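You operate a simulated robot arm through the tools that you are given. There is no shell and no other tool. Be economical: measure what you need, move in short steps, check, and stop when the job is done.

You run a simulated robot arm. Do the job below in one go: nothing can be reset, and whatever is moved stays where it is left.

JOB
Put the filling tub from the top of the long steel table on the small baking tray.

The check looks at the end state, three seconds after you hand in, the way a careful person would. Anything else that was tipped, shoved, dropped, spilled or broken makes it a failure.

ROBOT AND FRAMES
A 7-joint arm with a two-finger parallel gripper, fixed in place. Base frame: the origin is at the foot of the arm, x ahead of it, y to its left, z up; the work surface is at about z = 0. Lengths are in mm, angles in degrees, forces in N, time in s.
With the tool pointing down near the work surface it reaches from about 240 to 620 mm from the base axis. Its first joint turns from -66.0 to 66.0 degrees. Payload 2.6 kg.
Tool frame: the origin (TCP) lies between the finger pads and is the grasp point; the fingertips stand 30 mm ahead of it; z points along the fingers, y is the line along which they close. The gripper opens to 94 mm. The fingers are 28 mm wide and 10 mm thick; the gripper's body (50 by 96 mm) begins 55 mm behind the TCP.
Orientation is that of the tool frame in the base frame, as a unit quaternion [w, x, y, z]. With the fingers straight down and closing along the base's y, the tool's x points along the base's -x, its y along +y and its z along -z.

CONTROLS
- The arm moves only by the tool send_rows. Its argument "increments" is one flat list of numbers, 5 for each row, row after row: the finger opening in mm, from 0 to 94, then the shift along the tool's x, y, z in units of 30 mm (1.0 is 30 mm), then the turn about the tool's z in units of 5 degrees (1.0 is 5 degrees). In form: [jaw, tx, ty, tz, spin, jaw, tx, ty, tz, spin, ...]. A call has 1 to 8 rows; each row shifts and turns the commanded pose from where the row before left it, along the tool's axes as they then stand. A call with a number of a shift or a turn outside -1 to 1 is refused whole. Each row takes 0.2 s and may step no farther than 50 mm and 8.6 degrees from the row before; otherwise, or with a gripper value out of range, the whole call is refused. A pose out of reach is approached as far as the arm can. The call stops where the force on the tool passes 40 N (or 10 N more than at its start, if that is more) or the arm is blocked; 0.2 s more then pass. The fingers move at their own pace (about 72 mm/s each) and stop on an object; they squeeze with about 41 N. The grip force told is the motor's: it shows also when the fingers shut on nothing. Time passes only in rows, and 0.2 s behind the last, so rows that do not move let the fingers close. The reply holds the time, the measured pose of the TCP, the force on the tool along the base axes, the opening and the grip force, in the units named above and with some noise, and new pictures: "show" is both (left out), scene, wrist or none.
- Cameras (640 x 400 px; columns grow to the right, rows downward): "scene" is fixed at [74.9, 455, 547]; the picture's right is [-0.37, -0.93, 0.00], its down [-0.62, 0.25, -0.74] and it looks along [0.69, -0.28, -0.67] (base axes); focal length 374 px, centre (320, 200). "wrist" rides on the gripper at [-37, 0, -58] in the tool frame; the picture's right is [0.00, -1.00, 0.00], its down [0.97, 0.00, -0.24] and it looks along [0.24, 0.00, 0.97] (tool axes); focal length 218 px, centre (320, 200). There is no depth. A picture from a camera that has moved, and an enlarged one, comes with that camera's place and axes in the base frame and with its lens. The place of the scene camera against the robot may be out by one fixed shift of up to 25 mm in any direction.
- close_up(camera, box): a new picture of the part [left, top, right, bottom] of that camera's present view, enlarged. It takes no simulated time.
- job_done(): hands the job in; it is judged then, once.

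Work in short steps. Places have to be worked out from the pictures, the camera data and where the tool is seen: move nearer, look again, correct. Check each grasp and each placing, and mend what went wrong. You have 90 turns and 150 pictures in all, those below and enlarged ones among them. Open the gripper and draw the arm clear of the work before you hand the job in, unless the task says otherwise; then end with one line.

The tools are called after ">>>" as a command line: name --argument value ..., lists and objects as JSON in quotes. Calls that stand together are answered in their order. send_rows: Moves the arm, as the interface text tells. Its arguments: {"type":"object","properties":{"increments":{"type":"array"},"show":{"type":"string","enum":["both","scene","wrist","none"]}},"required":["increments"]} The other tools are called the same way: close_up (camera, box) takes an enlarged picture of a part of a camera's view; job_done () hands the job in.

At the start:

```text
time: 0.0
tcp_pos: [310.5, 129.3, 285.0]
ee_rot: [0.0, 0.0, 1.0, 0.0]
force: [0.3, 0.1, 0.3]
grip_width: 94.0
grasp_force: 0.1
```

scene: 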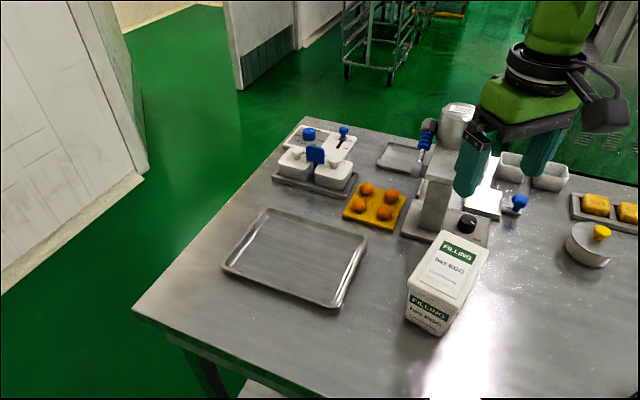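
wrist: 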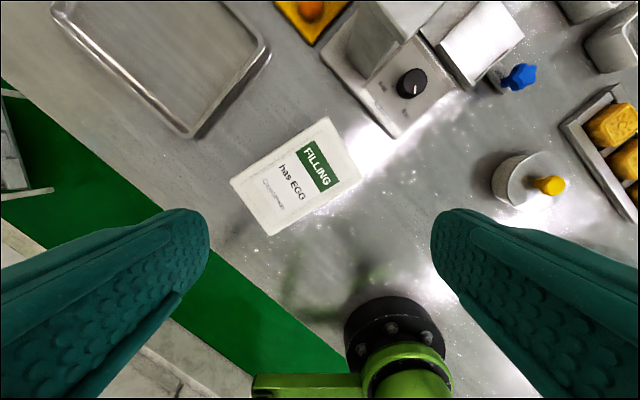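

I see a white FILLING tub and at least two tray-like objects; I take a closer look to identify which is the small baking tray.

>>> close_up --camera "scene" --box '[260, 90, 500, 240]'

>>> close_up --camera "scene" --box '[380, 190, 620, 340]'

```text
2.67 times, centred on (380, 165) of scene
camera zoom: at [74.9, 455.0, 547.0], right [-0.37, -0.93, 0.0], down [-0.62, 0.25, -0.74], along [0.69, -0.28, -0.67], focal length 997 px, centre (160, 293)
```

zoom: 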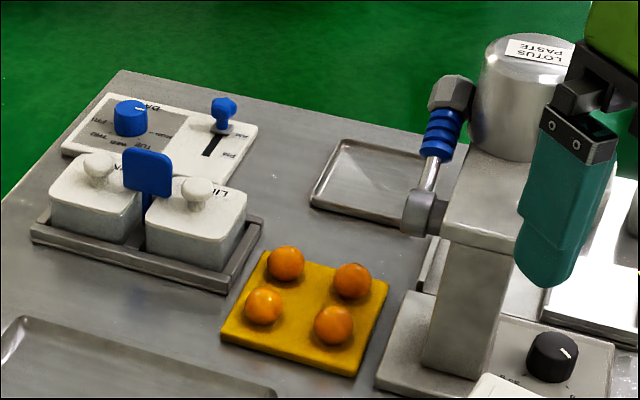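

```text
2.67 times, centred on (500, 265) of scene
camera zoom: at [74.9, 455.0, 547.0], right [-0.37, -0.93, 0.0], down [-0.62, 0.25, -0.74], along [0.69, -0.28, -0.67], focal length 997 px, centre (-160, 27)
```

zoom: 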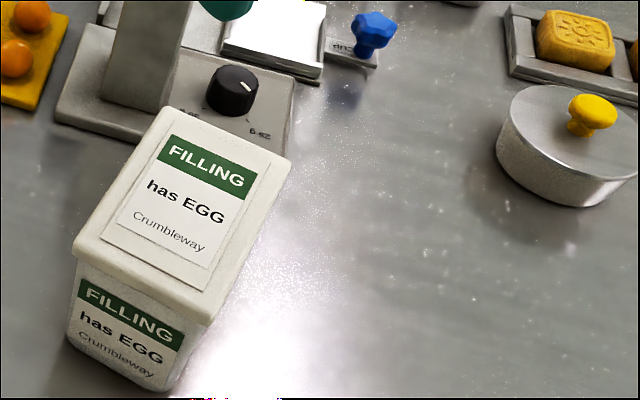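

The tub lies near (310,157), with its lid about 80 x 134 mm. There are two trays: one ~215x170 around (519,320), and a smaller one behind the depositor around (710,-10). I rise and move forward-left to see both better.

>>> send_rows --increments '[94, -0.9, 0.5, -0.5, 0, 94, -0.9, 0.5, -0.5, 0, 94, -0.9, 0.5, -0.5, 0, 94, -0.9, 0.5, -0.5, 0, 94, 0, 0, 0, 0]'

```text
time: 1.2
tcp_pos: [418.3, 189.3, 344.1]
ee_rot: [0.001, 0.0, 1.0, 0.0]
force: [0.9, 0.8, 0.5]
grip_width: 94.1
grasp_force: 0.0
camera wrist: at [456.4, 190.8, 401.6], right [0.0, -1.0, 0.0], down [-0.97, 0.0, 0.24], along [-0.24, 0.0, -0.97], focal length 218 px, centre (320, 200)
```

scene: 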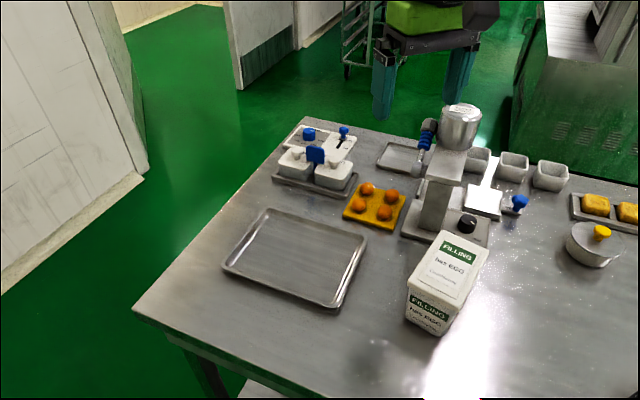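
wrist: 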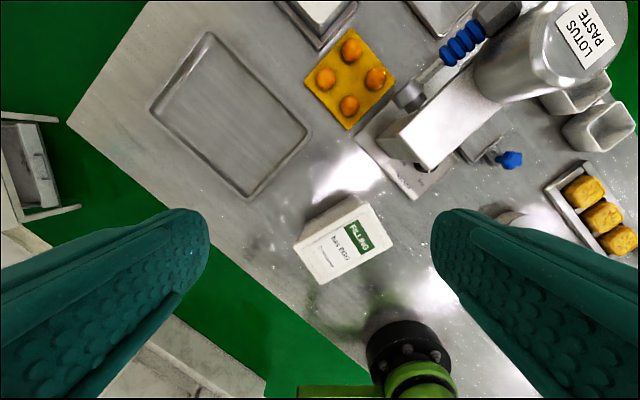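

The wrist view puts the larger tray's centre at about (497,341), and shows the scene camera offset is about (-22,+21). I go forward to see the small tray at the back, staying well above the depositor.

>>> send_rows --increments '[94, -0.9, -1, -0.6, 0, 94, -0.9, -1, -0.6, 0, 94, -0.9, -1, 0, 0, 94, -0.5, -1, 0, 0, 94, 0, 0, 0, 0]' --show "wrist"

```text
time: 2.4
tcp_pos: [502.3, 78.3, 374.6]
ee_rot: [0.001, 0.001, 1.0, 0.0]
force: [0.0, 0.1, -0.6]
grip_width: 93.9
grasp_force: 0.0
out of reach, approached as far as the arm can: row 3, 4
camera wrist: at [539.8, 80.1, 433.1], right [0.0, -1.0, 0.0], down [-0.97, 0.0, 0.24], along [-0.24, 0.0, -0.97], focal length 218 px, centre (320, 200)
```

wrist: 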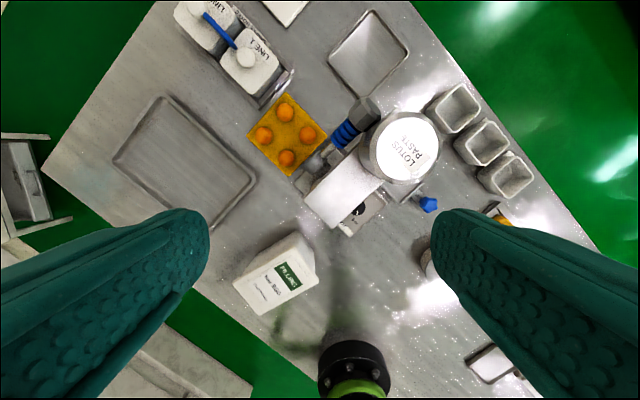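

The back tray is centred near (695,-7), about 100-110 mm on a side and out of reach. Another flat item shows at the lower right of the wrist view, so I enlarge both.

>>> close_up --camera "wrist" --box '[430, 310, 574, 400]'

>>> close_up --camera "wrist" --box '[300, 0, 460, 100]'

>>> send_rows --increments '[94, 1, -1, 0, 0, 94, 1, -1, 0, 0, 94, 1, -1, 0, 0, 94, 1, -1, 0, 0, 94, 1, -1, 0, 0, 94, 1, -1, 0, 0]'

```text
4.44 times, centred on (502, 355) of wrist
camera zoom: at [539.8, 80.1, 433.1], right [0.0, -1.0, 0.0], down [-0.97, 0.0, 0.24], along [-0.24, 0.0, -0.97], focal length 970 px, centre (-489, -489)
```

zoom: 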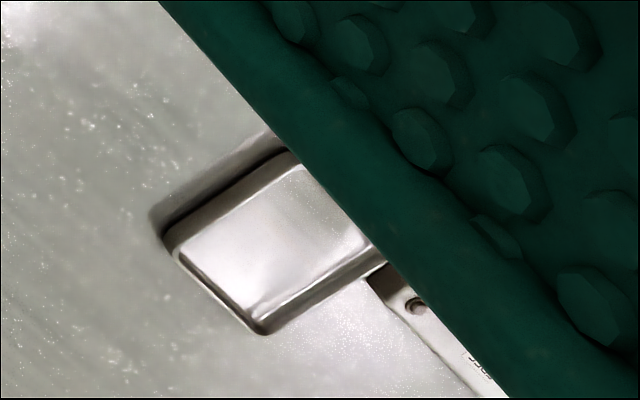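

```text
4.00 times, centred on (380, 50) of wrist
camera zoom: at [539.8, 80.1, 433.1], right [0.0, -1.0, 0.0], down [-0.97, 0.0, 0.24], along [-0.24, 0.0, -0.97], focal length 873 px, centre (80, 800)
```

zoom: 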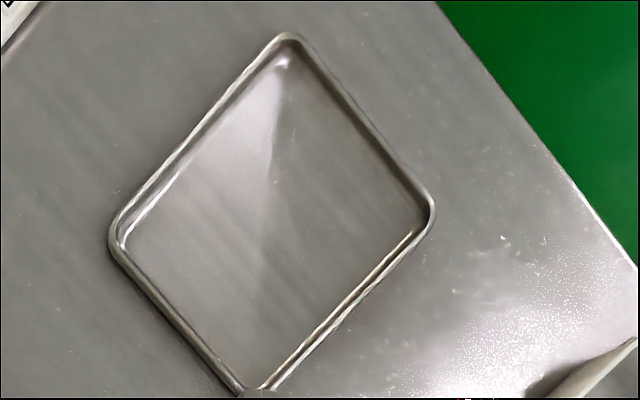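

```text
time: 3.8
tcp_pos: [324.1, -102.1, 376.3]
ee_rot: [0.0, -0.001, 1.0, 0.0]
force: [-0.5, -0.3, -0.5]
grip_width: 93.9
grasp_force: 0.1
camera wrist: at [361.9, -100.4, 434.2], right [0.0, -1.0, 0.0], down [-0.97, 0.0, 0.24], along [-0.24, 0.0, -0.97], focal length 218 px, centre (320, 200)
```

scene: 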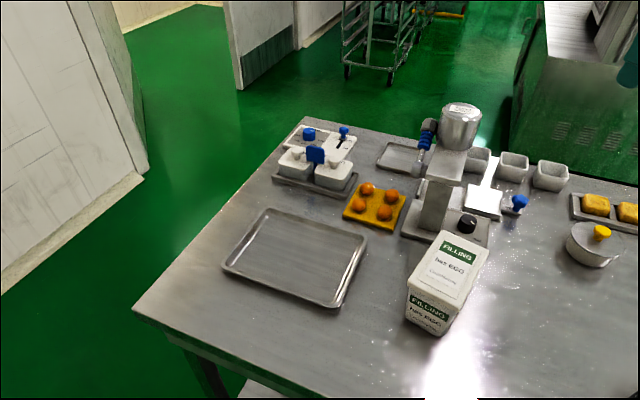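
wrist: 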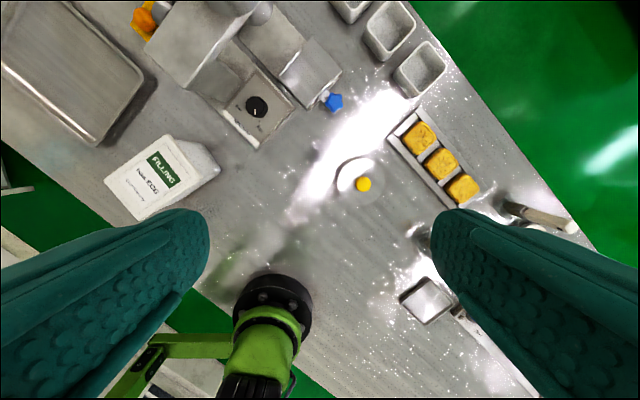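

There's a shiny item at the right end of the table; I move further right to identify it before touching anything.

>>> send_rows --increments '[94, 0.3, -1, 0, 0, 94, 0.3, -1, 0, 0, 94, 0.3, -1, 0, 0, 94, 0.3, -1, 0, 0, 94, 0, 0, 0, 0]' --show "wrist"

>>> close_up --camera "wrist" --box '[220, 180, 460, 330]'

```text
time: 5.0
tcp_pos: [290.0, -223.0, 375.1]
ee_rot: [0.0, 0.0, 1.0, 0.0]
force: [-0.1, -0.1, -0.3]
grip_width: 93.9
grasp_force: 0.0
camera wrist: at [327.1, -221.8, 434.4], right [0.0, -1.0, 0.0], down [-0.97, 0.0, 0.24], along [-0.24, 0.0, -0.97], focal length 218 px, centre (320, 200)
```

wrist: 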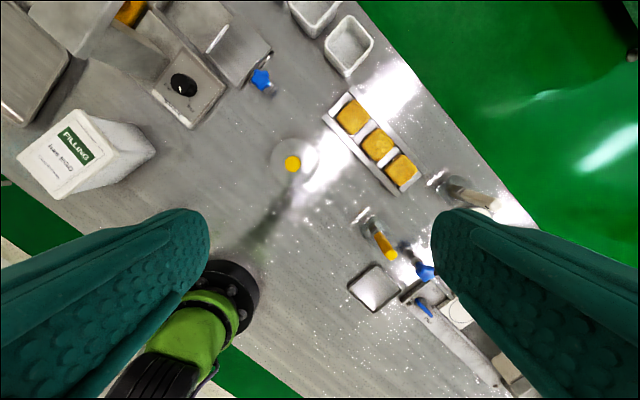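

```text
2.67 times, centred on (340, 255) of wrist
camera zoom: at [327.1, -221.8, 434.4], right [0.0, -1.0, 0.0], down [-0.97, 0.0, 0.24], along [-0.24, 0.0, -0.97], focal length 582 px, centre (267, 53)
```

zoom: 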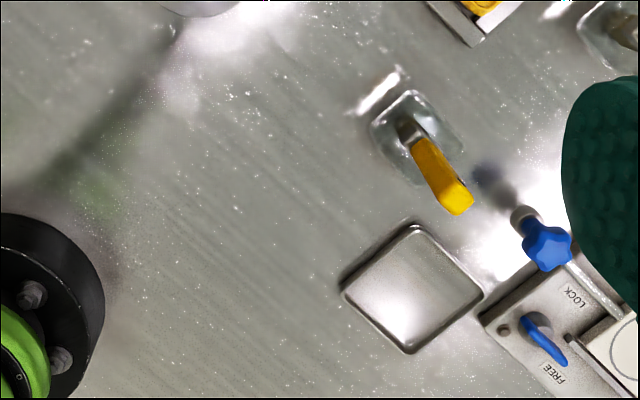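

The square pan there is only ~70 mm with tools around it, not a baking tray. The reachable baking tray is the ~215x165 mm one at (497,341), so I go back over the tub.

>>> send_rows --increments '[94, 0, 1, 0, 0, 94, 0, 1, 0, 0, 94, 0, 1, 0, 0, 94, 0, 1, 0, 0, 94, 0, 1, 0, 0, 94, 0, 1, 0, 0, 94, 0, 1, 0, 0, 94, 0, 1, 0, 0]' --show "none"

>>> send_rows --increments '[94, 0, 1, 0, 0, 94, 0, 1, 0, 0, 94, 0, 1, 0, 0, 94, 0, 1, 0, 0, 94, 0, 0.4, 0, 1, 94, 0, 0, 0, 1, 94, 0, 0, 0, 1, 94, 0, 0, 0, 1]' --show "none"

>>> send_rows --increments '[94, 0, 0, 0, 1, 94, 0, 0, 0, 1, 94, 0, 0, 0, 1, 94, 0, 0, 0, 1, 94, 0, 0, 0, 1, 94, 0, 0, 0, 1, 94, 0, 0, 0, 1, 94, 0, 0, 0, 1]'

```text
time: 6.8
tcp_pos: [288.0, 18.4, 376.1]
ee_rot: [0.0, 0.001, 1.0, 0.0]
force: [-0.8, 0.9, 0.0]
grip_width: 94.0
grasp_force: 0.1
```

```text
time: 8.6
tcp_pos: [287.7, 151.8, 375.7]
ee_rot: [0.0, 0.175, 0.985, 0.0]
force: [1.2, -0.2, -0.3]
grip_width: 94.0
grasp_force: 0.1
```

```text
time: 10.4
tcp_pos: [288.6, 150.1, 375.1]
ee_rot: [0.0, 0.501, 0.865, 0.0]
force: [0.4, -0.5, -0.6]
grip_width: 94.1
grasp_force: 0.0
camera wrist: at [307.0, 120.0, 434.0], right [-0.87, -0.5, 0.0], down [-0.48, 0.84, 0.24], along [-0.12, 0.21, -0.97], focal length 218 px, centre (320, 200)
```

scene: 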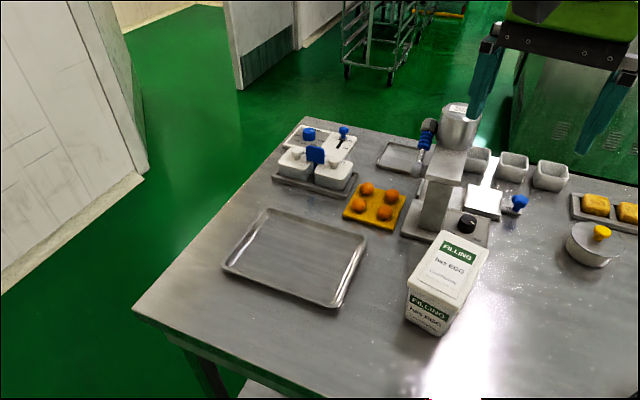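
wrist: 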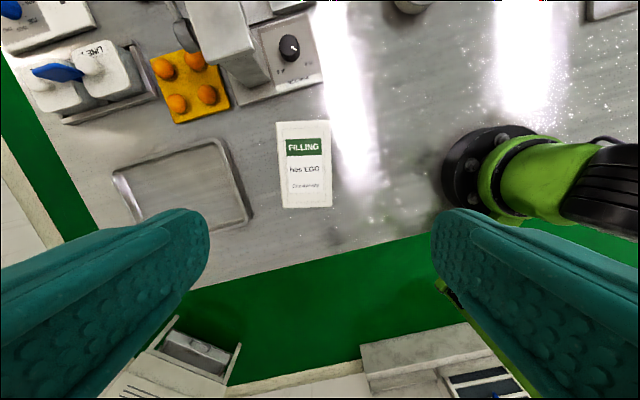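

The gripper is now nearly square to the tub; its centre works out at about (313,154). I shift 23 mm along tool y and descend to about z=225 to look again.

>>> send_rows --increments '[94, -0.14, 0.38, 0.8, 0, 94, -0.14, 0.38, 0.8, 0, 94, 0, 0, 1, 0, 94, 0, 0, 1, 0, 94, 0, 0, 1, 0, 94, 0, 0, 0.4, 0, 94, 0, 0, 0, 0]'

```text
time: 12.0
tcp_pos: [311.2, 154.9, 226.9]
ee_rot: [0.0, 0.5, 0.866, 0.0]
force: [0.0, 0.4, -0.2]
grip_width: 93.9
grasp_force: 0.0
camera wrist: at [330.6, 125.2, 284.5], right [-0.87, -0.5, 0.0], down [-0.48, 0.84, 0.24], along [-0.12, 0.21, -0.97], focal length 218 px, centre (320, 200)
```

scene: 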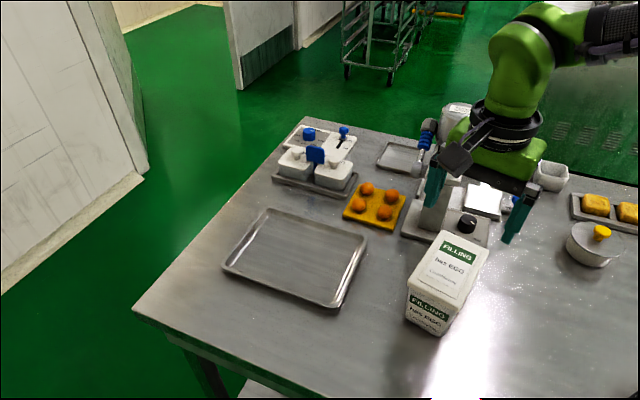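
wrist: 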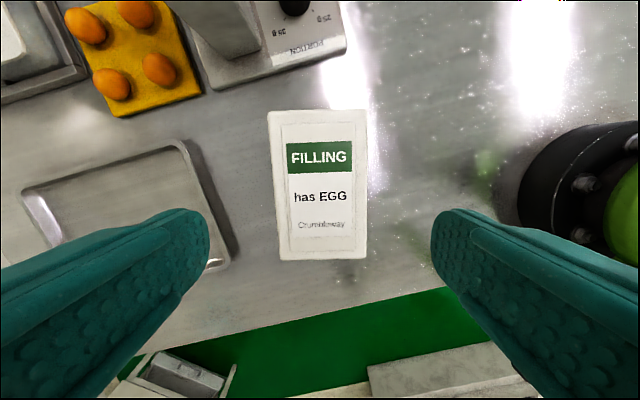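

The lid top is at about z=95, about 82 mm wide, and nearly centred under the gripper. I enlarge it to measure the edges accurately.

>>> close_up --camera "wrist" --box '[200, 95, 440, 275]'

>>> close_up --camera "scene" --box '[390, 215, 518, 345]'

```text
2.22 times, centred on (320, 185) of wrist
camera zoom: at [330.6, 125.2, 284.5], right [-0.87, -0.5, 0.0], down [-0.48, 0.84, 0.24], along [-0.12, 0.21, -0.97], focal length 485 px, centre (320, 233)
```

zoom: 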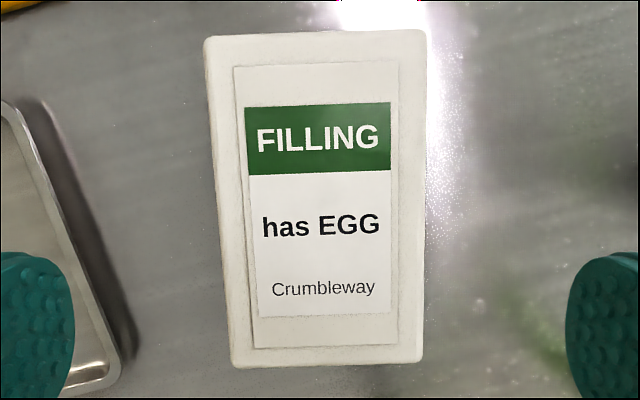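

```text
3.08 times, centred on (454, 280) of scene
camera zoom: at [74.9, 455.0, 547.0], right [-0.37, -0.93, 0.0], down [-0.62, 0.25, -0.74], along [0.69, -0.28, -0.67], focal length 1150 px, centre (-92, -46)
```

zoom: 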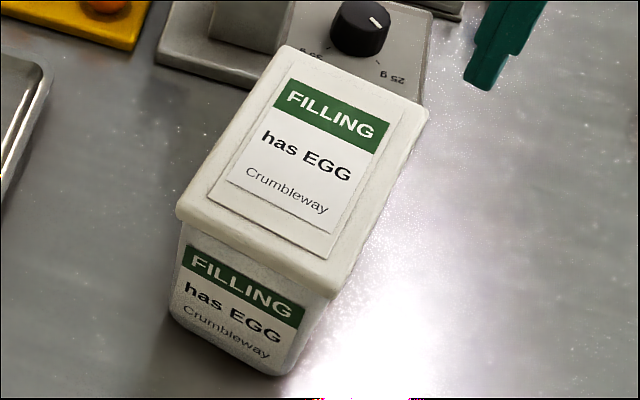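

The lid is ~82 mm wide, centred to within 1 mm and turned about -2° relative to the tool. I correct the spin, lower the tips to just above the lid, and check alignment there.

>>> send_rows --increments '[94, 0.05, 0, 0.8, -0.42, 94, 0, 0, 0.8, 0, 94, 0, 0, 0.8, 0, 94, 0, 0, 0.2, 0, 94, 0, 0, 0, 0]'

```text
time: 13.2
tcp_pos: [310.9, 156.8, 147.4]
ee_rot: [0.0, 0.484, 0.875, 0.0]
force: [-1.2, -0.5, 0.2]
grip_width: 94.0
grasp_force: 0.1
camera wrist: at [331.3, 126.6, 205.4], right [-0.85, -0.53, 0.0], down [-0.52, 0.82, 0.24], along [-0.13, 0.2, -0.97], focal length 218 px, centre (320, 200)
```

scene: 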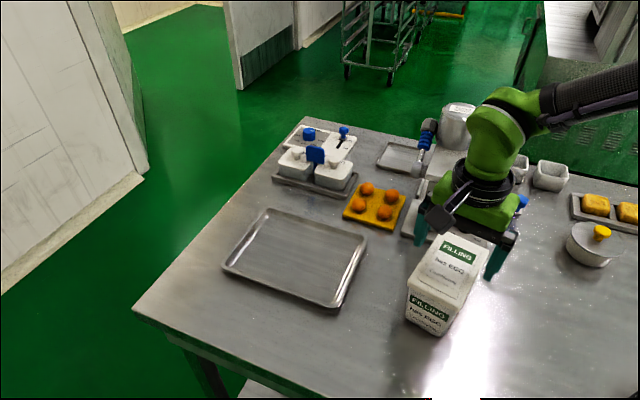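
wrist: 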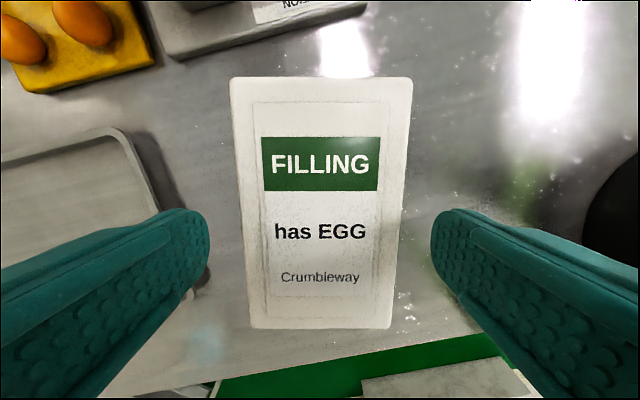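

The tub is centred and square, with the lid top at z≈98. I descend to z≈74 around it without closing.

>>> send_rows --increments '[94, 0, 0, 0.6, 0, 94, 0, 0, 0.6, 0, 94, 0, 0, 0.6, 0, 94, 0, 0, 0.6, 0, 94, 0, 0, 0, 0]'

```text
time: 14.4
tcp_pos: [311.6, 155.1, 76.9]
ee_rot: [0.0, 0.484, 0.875, 0.001]
force: [-0.6, 0.6, 0.1]
grip_width: 93.9
grasp_force: 0.1
camera wrist: at [331.2, 125.3, 134.6], right [-0.85, -0.53, 0.0], down [-0.52, 0.82, 0.24], along [-0.13, 0.2, -0.97], focal length 218 px, centre (320, 200)
```

scene: 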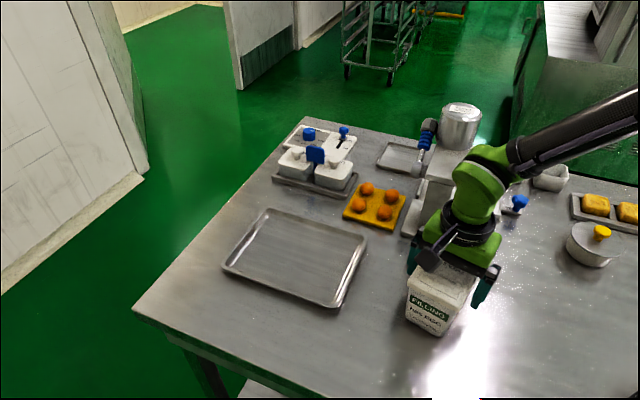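
wrist: 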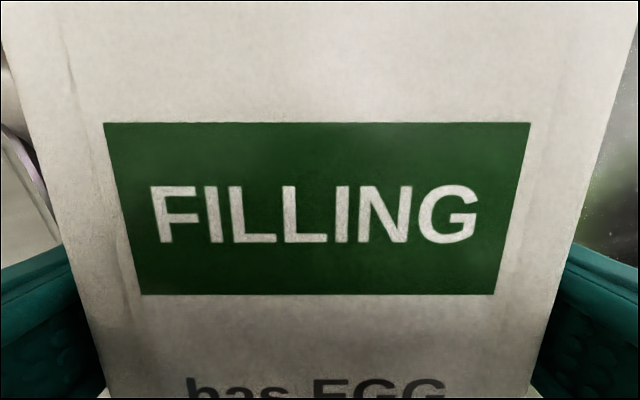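

The fingers straddle the lid with no contact force; I close now.

>>> send_rows --increments '[70, 0, 0, 0, 0, 60, 0, 0, 0, 0, 60, 0, 0, 0, 0]' --show "scene"

```text
time: 15.2
tcp_pos: [311.5, 154.6, 76.6]
ee_rot: [0.0, 0.484, 0.875, 0.0]
force: [2.0, 1.1, -0.2]
grip_width: 84.3
grasp_force: 41.0
```

scene: 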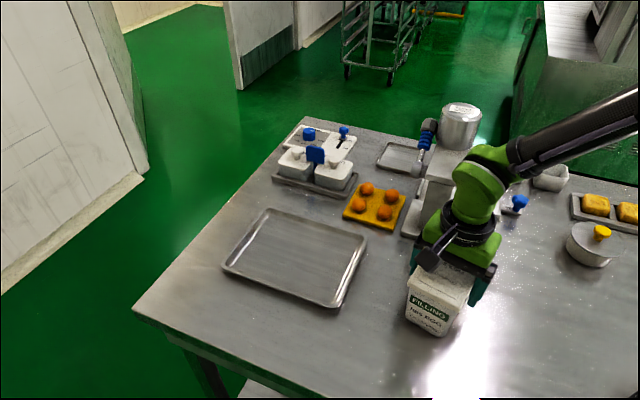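

The grip holds at 84 mm with 41 N. I lift slowly by about 30 mm and check that the whole tub comes up.

>>> send_rows --increments '[60, 0, 0, -0.25, 0, 60, 0, 0, -0.25, 0, 60, 0, 0, -0.25, 0, 60, 0, 0, -0.25, 0, 60, 0, 0, 0, 0]'

>>> close_up --camera "scene" --box '[380, 220, 540, 345]'

```text
time: 16.4
tcp_pos: [312.3, 155.0, 105.9]
ee_rot: [0.0, 0.484, 0.875, 0.0]
force: [0.6, -0.5, -8.2]
grip_width: 84.4
grasp_force: 41.1
camera wrist: at [331.7, 125.7, 163.7], right [-0.85, -0.53, 0.0], down [-0.52, 0.82, 0.24], along [-0.13, 0.2, -0.97], focal length 218 px, centre (320, 200)
```

scene: 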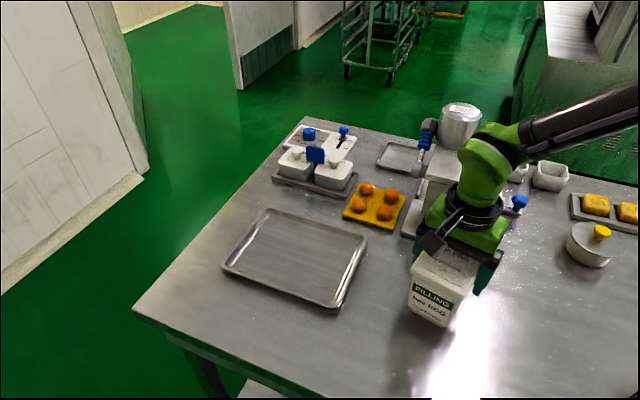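
wrist: 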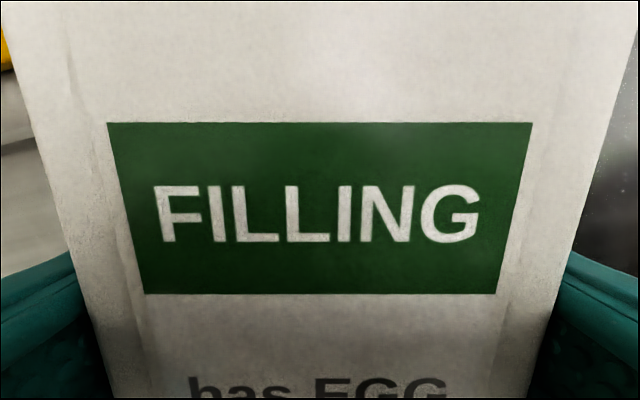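

```text
3.20 times, centred on (460, 282) of scene
camera zoom: at [74.9, 455.0, 547.0], right [-0.37, -0.93, 0.0], down [-0.62, 0.25, -0.74], along [0.69, -0.28, -0.67], focal length 1196 px, centre (-128, -64)
```

zoom: 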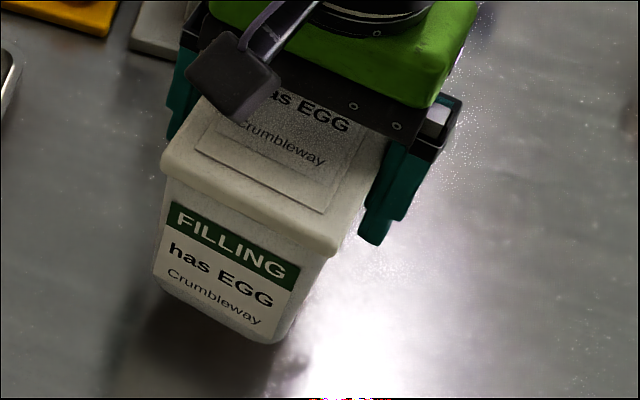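

The whole tub is lifted (8 N) and hangs straight, with its base 76 mm below the TCP. I raise it to z≈155 and turn it by -103° so its long side matches the tray's long axis (~45°).

>>> send_rows --increments '[60, 0, 0, -0.5, 0, 60, 0, 0, -0.5, 0, 60, 0, 0, -0.6, 0, 60, 0, 0, 0, -1, 60, 0, 0, 0, -1, 60, 0, 0, 0, -1, 60, 0, 0, 0, -1, 60, 0, 0, 0, -1]' --show "none"

>>> send_rows --increments '[60, 0, 0, 0, -1, 60, 0, 0, 0, -1, 60, 0, 0, 0, -1, 60, 0, 0, 0, -1, 60, 0, 0, 0, -1, 60, 0, 0, 0, -1, 60, 0, 0, 0, -1, 60, 0, 0, 0, -1]' --show "scene"

>>> send_rows --increments '[60, 0, 0, 0, -1, 60, 0, 0, 0, -1, 60, 0, 0, 0, -1, 60, 0, 0, 0, -1, 60, 0, 0, 0, -1, 60, 0, 0, 0, -1, 60, 0, 0, 0, -1, 60, 0, 0, 0, -0.6]'

```text
time: 18.2
tcp_pos: [310.3, 155.5, 153.7]
ee_rot: [0.0, 0.283, 0.959, 0.0]
force: [0.1, 0.6, -8.7]
grip_width: 84.1
grasp_force: 41.1
```

```text
time: 20.0
tcp_pos: [313.2, 155.5, 153.2]
ee_rot: [0.0, -0.063, 0.998, 0.0]
force: [1.0, -0.6, -8.7]
grip_width: 84.1
grasp_force: 40.9
```

scene: 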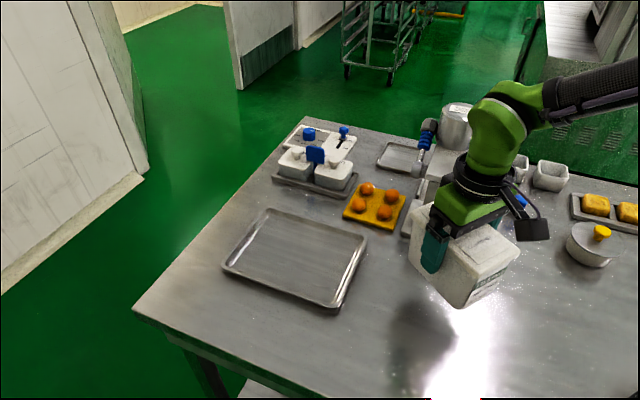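

```text
time: 21.8
tcp_pos: [311.6, 156.3, 154.4]
ee_rot: [0.0, -0.384, 0.923, 0.0]
force: [-0.4, 0.5, -7.5]
grip_width: 84.0
grasp_force: 40.6
camera wrist: at [338.0, 183.3, 211.9], right [0.71, -0.71, 0.0], down [-0.68, -0.69, 0.24], along [-0.17, -0.17, -0.97], focal length 218 px, centre (320, 200)
```

scene: 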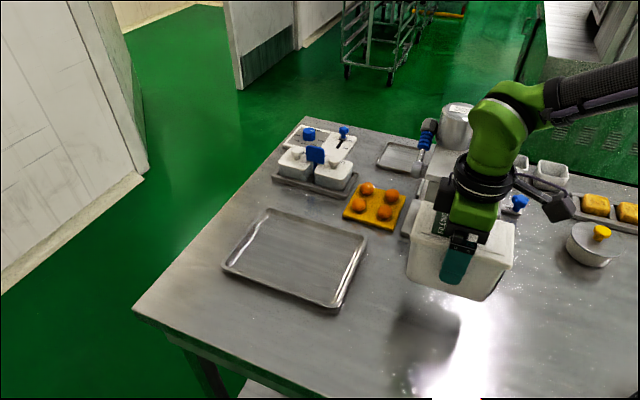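
wrist: 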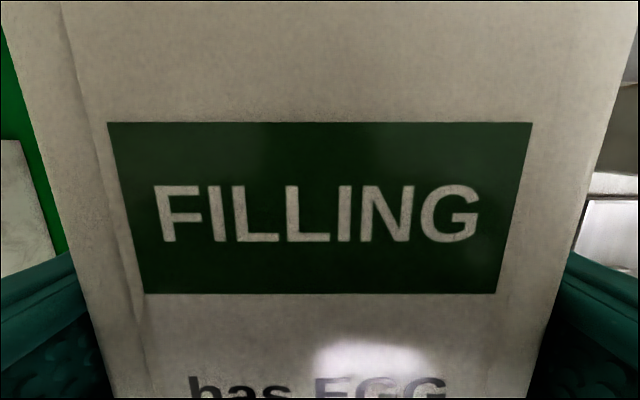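

The tub is now along the tray's axis (tool x = (-0.71,-0.71)). I move about 250 mm along -x tool to (489,333), above the tray.

>>> send_rows --increments '[60, -0.93, 0, 0, 0, 60, -0.93, 0, 0, 0, 60, -0.93, 0, 0, 0, 60, -0.93, 0, 0, 0, 60, -0.93, 0, 0, 0, 60, -0.93, 0, 0, 0, 60, -0.9, 0, 0, 0]' --show "none"

>>> send_rows --increments '[60, -0.9, 0, 0, 0, 60, -0.9, 0, 0, 0, 60, 0, 0, 0, 0]'

>>> close_up --camera "scene" --box '[200, 170, 400, 330]'

```text
time: 23.4
tcp_pos: [447.7, 293.1, 153.3]
ee_rot: [-0.001, -0.383, 0.924, 0.0]
force: [0.1, -0.5, -8.5]
grip_width: 84.3
grasp_force: 41.0
```

```text
time: 24.2
tcp_pos: [487.3, 331.5, 153.4]
ee_rot: [0.0, -0.384, 0.923, 0.0]
force: [0.7, 0.1, -9.0]
grip_width: 84.5
grasp_force: 40.2
camera wrist: at [513.6, 359.3, 210.4], right [0.71, -0.71, 0.0], down [-0.68, -0.69, 0.24], along [-0.17, -0.17, -0.97], focal length 218 px, centre (320, 200)
```

scene: 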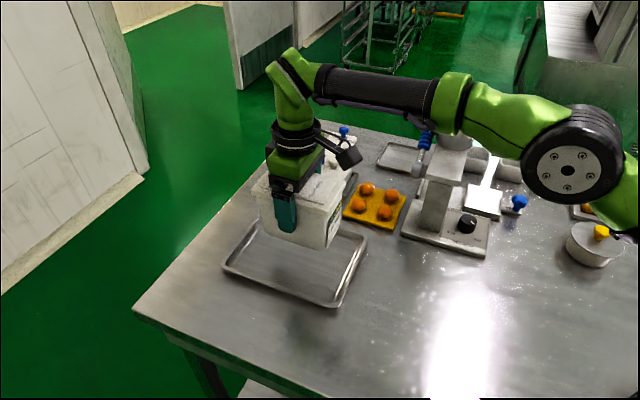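
wrist: 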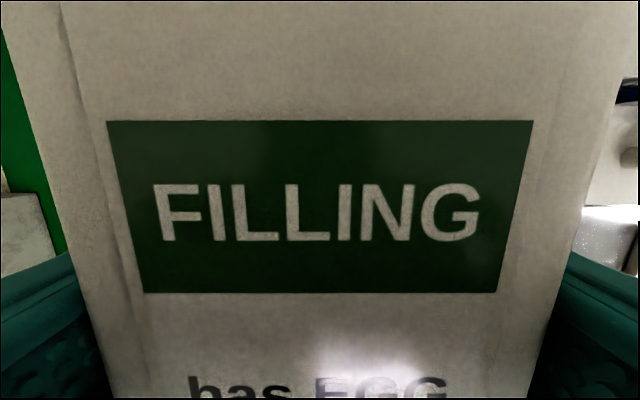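

```text
2.50 times, centred on (300, 250) of scene
camera zoom: at [74.9, 455.0, 547.0], right [-0.37, -0.93, 0.0], down [-0.62, 0.25, -0.74], along [0.69, -0.28, -0.67], focal length 935 px, centre (370, 75)
```

zoom: 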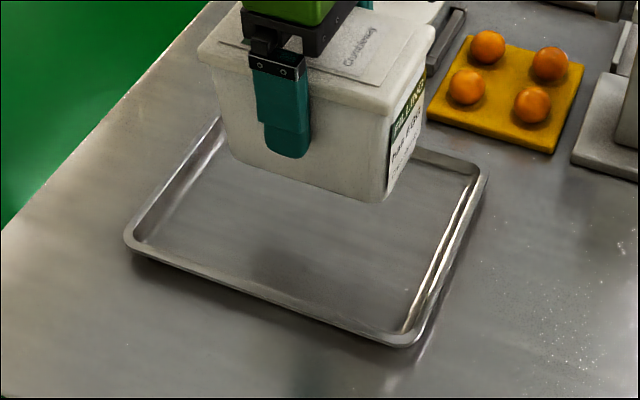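

The tub is well within the tray outline and aligned (projected gaps ~40 mm to front and right rims). I lower it most of the way, then slowly.

>>> send_rows --increments '[60, 0, 0, 0.6, 0, 60, 0, 0, 0.6, 0, 60, 0, 0, 0.6, 0, 60, 0, 0, 0.3, 0, 60, 0, 0, 0, 0]' --show "scene"

>>> close_up --camera "scene" --box '[200, 170, 400, 330]'

```text
time: 25.4
tcp_pos: [486.4, 331.3, 90.8]
ee_rot: [0.0, -0.383, 0.924, -0.001]
force: [-0.2, -0.3, -8.2]
grip_width: 84.4
grasp_force: 40.7
```

scene: 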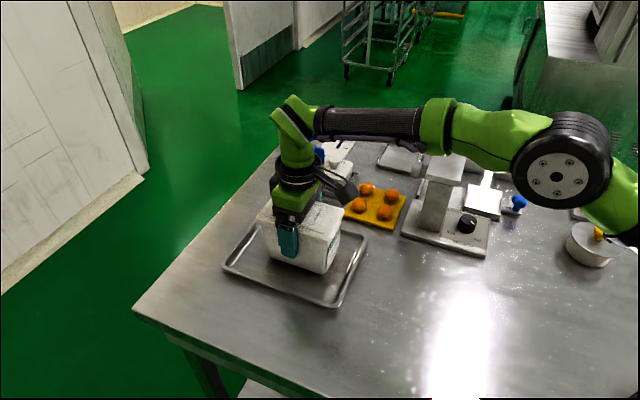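

```text
2.50 times, centred on (300, 250) of scene
camera zoom: at [74.9, 455.0, 547.0], right [-0.37, -0.93, 0.0], down [-0.62, 0.25, -0.74], along [0.69, -0.28, -0.67], focal length 935 px, centre (370, 75)
```

zoom: 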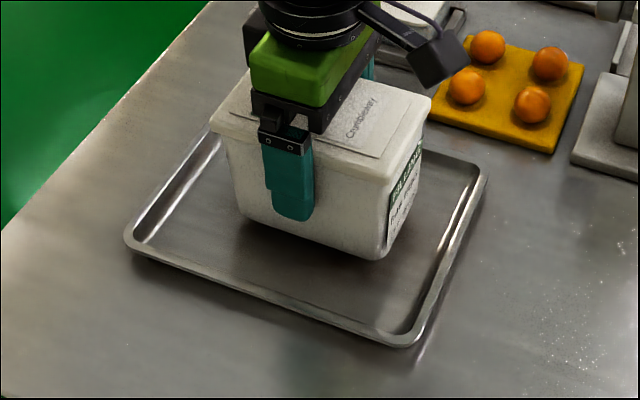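

It is inside the tray about 11 mm above the floor. I lower in 3 mm steps, watching the load.

>>> send_rows --increments '[60, 0, 0, 0.1, 0, 60, 0, 0, 0.1, 0, 60, 0, 0, 0.07, 0]' --show "none"

```text
time: 26.2
tcp_pos: [487.2, 332.2, 82.6]
ee_rot: [0.0, -0.384, 0.924, 0.0]
force: [0.8, 0.0, -8.9]
grip_width: 84.4
grasp_force: 41.5
```

Still the full load; continuing down in 1.5 mm steps.

>>> send_rows --increments '[60, 0, 0, 0.05, 0, 60, 0, 0, 0.05, 0, 60, 0, 0, 0, 0]' --show "none"

```text
time: 27.0
tcp_pos: [487.2, 331.5, 80.8]
ee_rot: [0.001, -0.383, 0.924, 0.001]
force: [-0.4, -1.3, 4.2]
grip_width: 84.4
grasp_force: 40.9
```

The force changed sign (+4 N), so the tub rests on the tray. I open the gripper.

>>> send_rows --increments '[88, 0, 0, 0, 0, 94, 0, 0, 0, 0, 94, 0, 0, 0, 0]' --show "scene"

```text
time: 27.8
tcp_pos: [486.1, 331.6, 78.9]
ee_rot: [0.0, -0.383, 0.924, 0.0]
force: [-0.4, 0.5, 0.7]
grip_width: 94.0
grasp_force: 0.1
```

scene: 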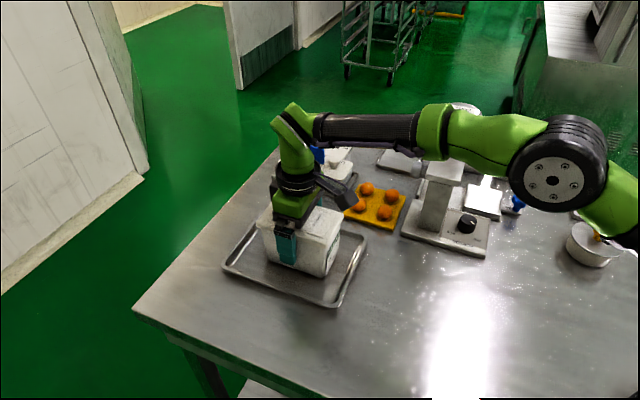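

The gripper is open with no load, and the tub stands upright. I rise straight up slowly.

>>> send_rows --increments '[94, 0, 0, -0.4, 0, 94, 0, 0, -0.5, 0, 94, 0, 0, -0.6, 0, 94, 0, 0, -0.8, 0, 94, 0, 0, -0.8, 0, 94, 0, 0, 0, 0]'

```text
time: 29.2
tcp_pos: [486.7, 332.0, 172.5]
ee_rot: [0.0, -0.384, 0.923, -0.001]
force: [0.7, -0.5, 0.1]
grip_width: 94.2
grasp_force: 0.1
camera wrist: at [514.4, 358.9, 231.2], right [0.71, -0.71, 0.0], down [-0.69, -0.69, 0.24], along [-0.17, -0.17, -0.97], focal length 218 px, centre (320, 200)
```

scene: 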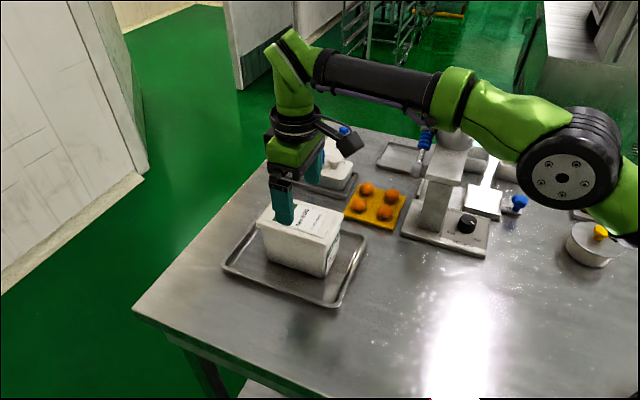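
wrist: 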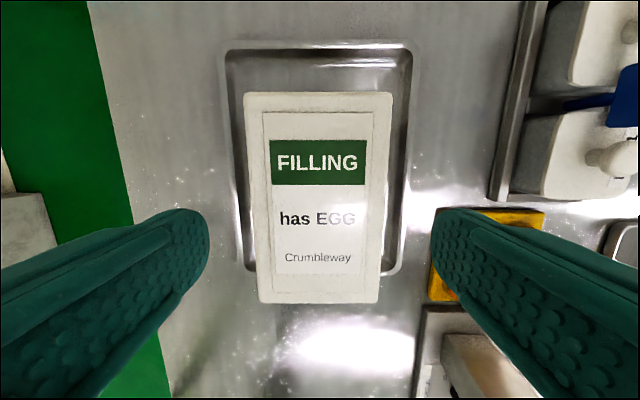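

The tub stands square inside the tray and everything else looks untouched. I rise more and draw back toward the base for a final look.

>>> send_rows --increments '[94, 0, 0, -1, 0, 94, 0.5, 0, -1, 0, 94, 1, 0, -0.5, 0, 94, 1, 0, 0, 0, 94, 1, 0, 0, 0, 94, 1, 0, 0, 0, 94, 1, 0, 0, 0, 94, 0, 0, 0, 0]'

>>> close_up --camera "scene" --box '[200, 110, 440, 320]'

```text
time: 31.0
tcp_pos: [370.9, 215.2, 247.2]
ee_rot: [0.001, -0.384, 0.924, 0.0]
force: [-0.2, 1.0, -0.2]
grip_width: 94.0
grasp_force: 0.1
camera wrist: at [397.1, 241.8, 305.2], right [0.71, -0.71, 0.0], down [-0.69, -0.69, 0.24], along [-0.17, -0.17, -0.97], focal length 218 px, centre (320, 200)
```

scene: 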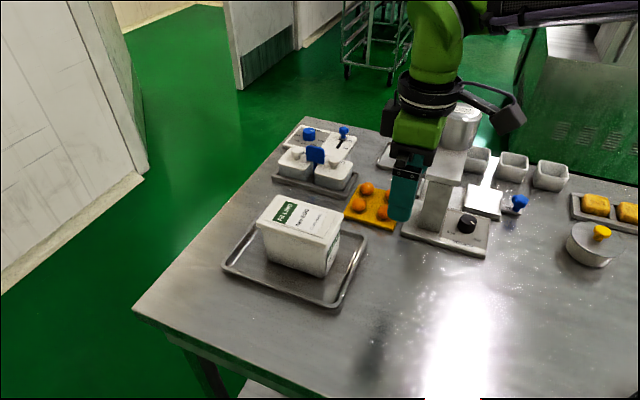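
wrist: 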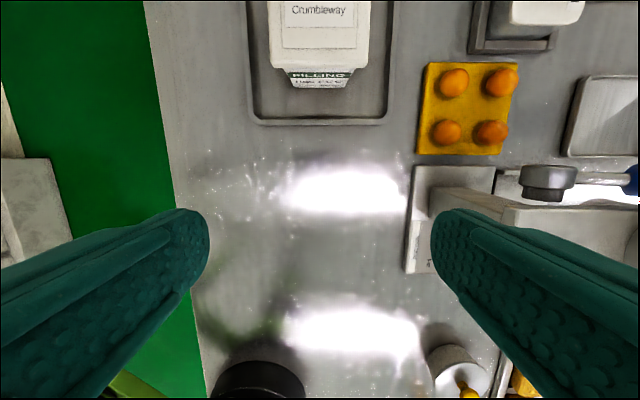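

```text
1.90 times, centred on (320, 215) of scene
camera zoom: at [74.8, 455.0, 547.0], right [-0.37, -0.93, 0.0], down [-0.62, 0.25, -0.74], along [0.69, -0.28, -0.67], focal length 712 px, centre (320, 171)
```

zoom: 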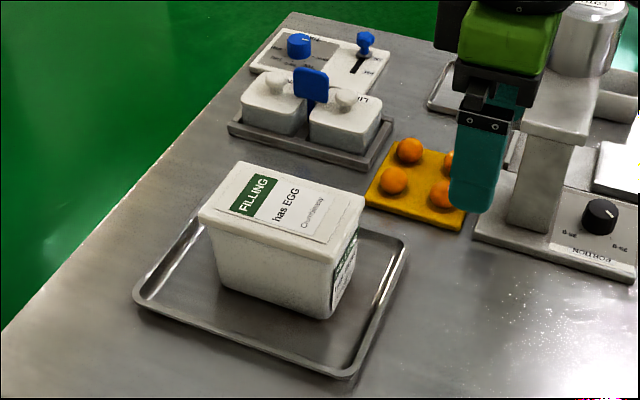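

The tub stands flat inside the tray, the gripper is open and clear, and nothing else has moved. I hand in.

>>> job_done

```text
The job is handed in.
```

The filling tub is standing upright inside the baking tray at the left of the table, and the final pictures show nothing else disturbed. I took this tray (about 215 x 165 mm) as the small baking tray. A smaller tray, about 105 mm square behind the depositor, was out of the arm's reach.
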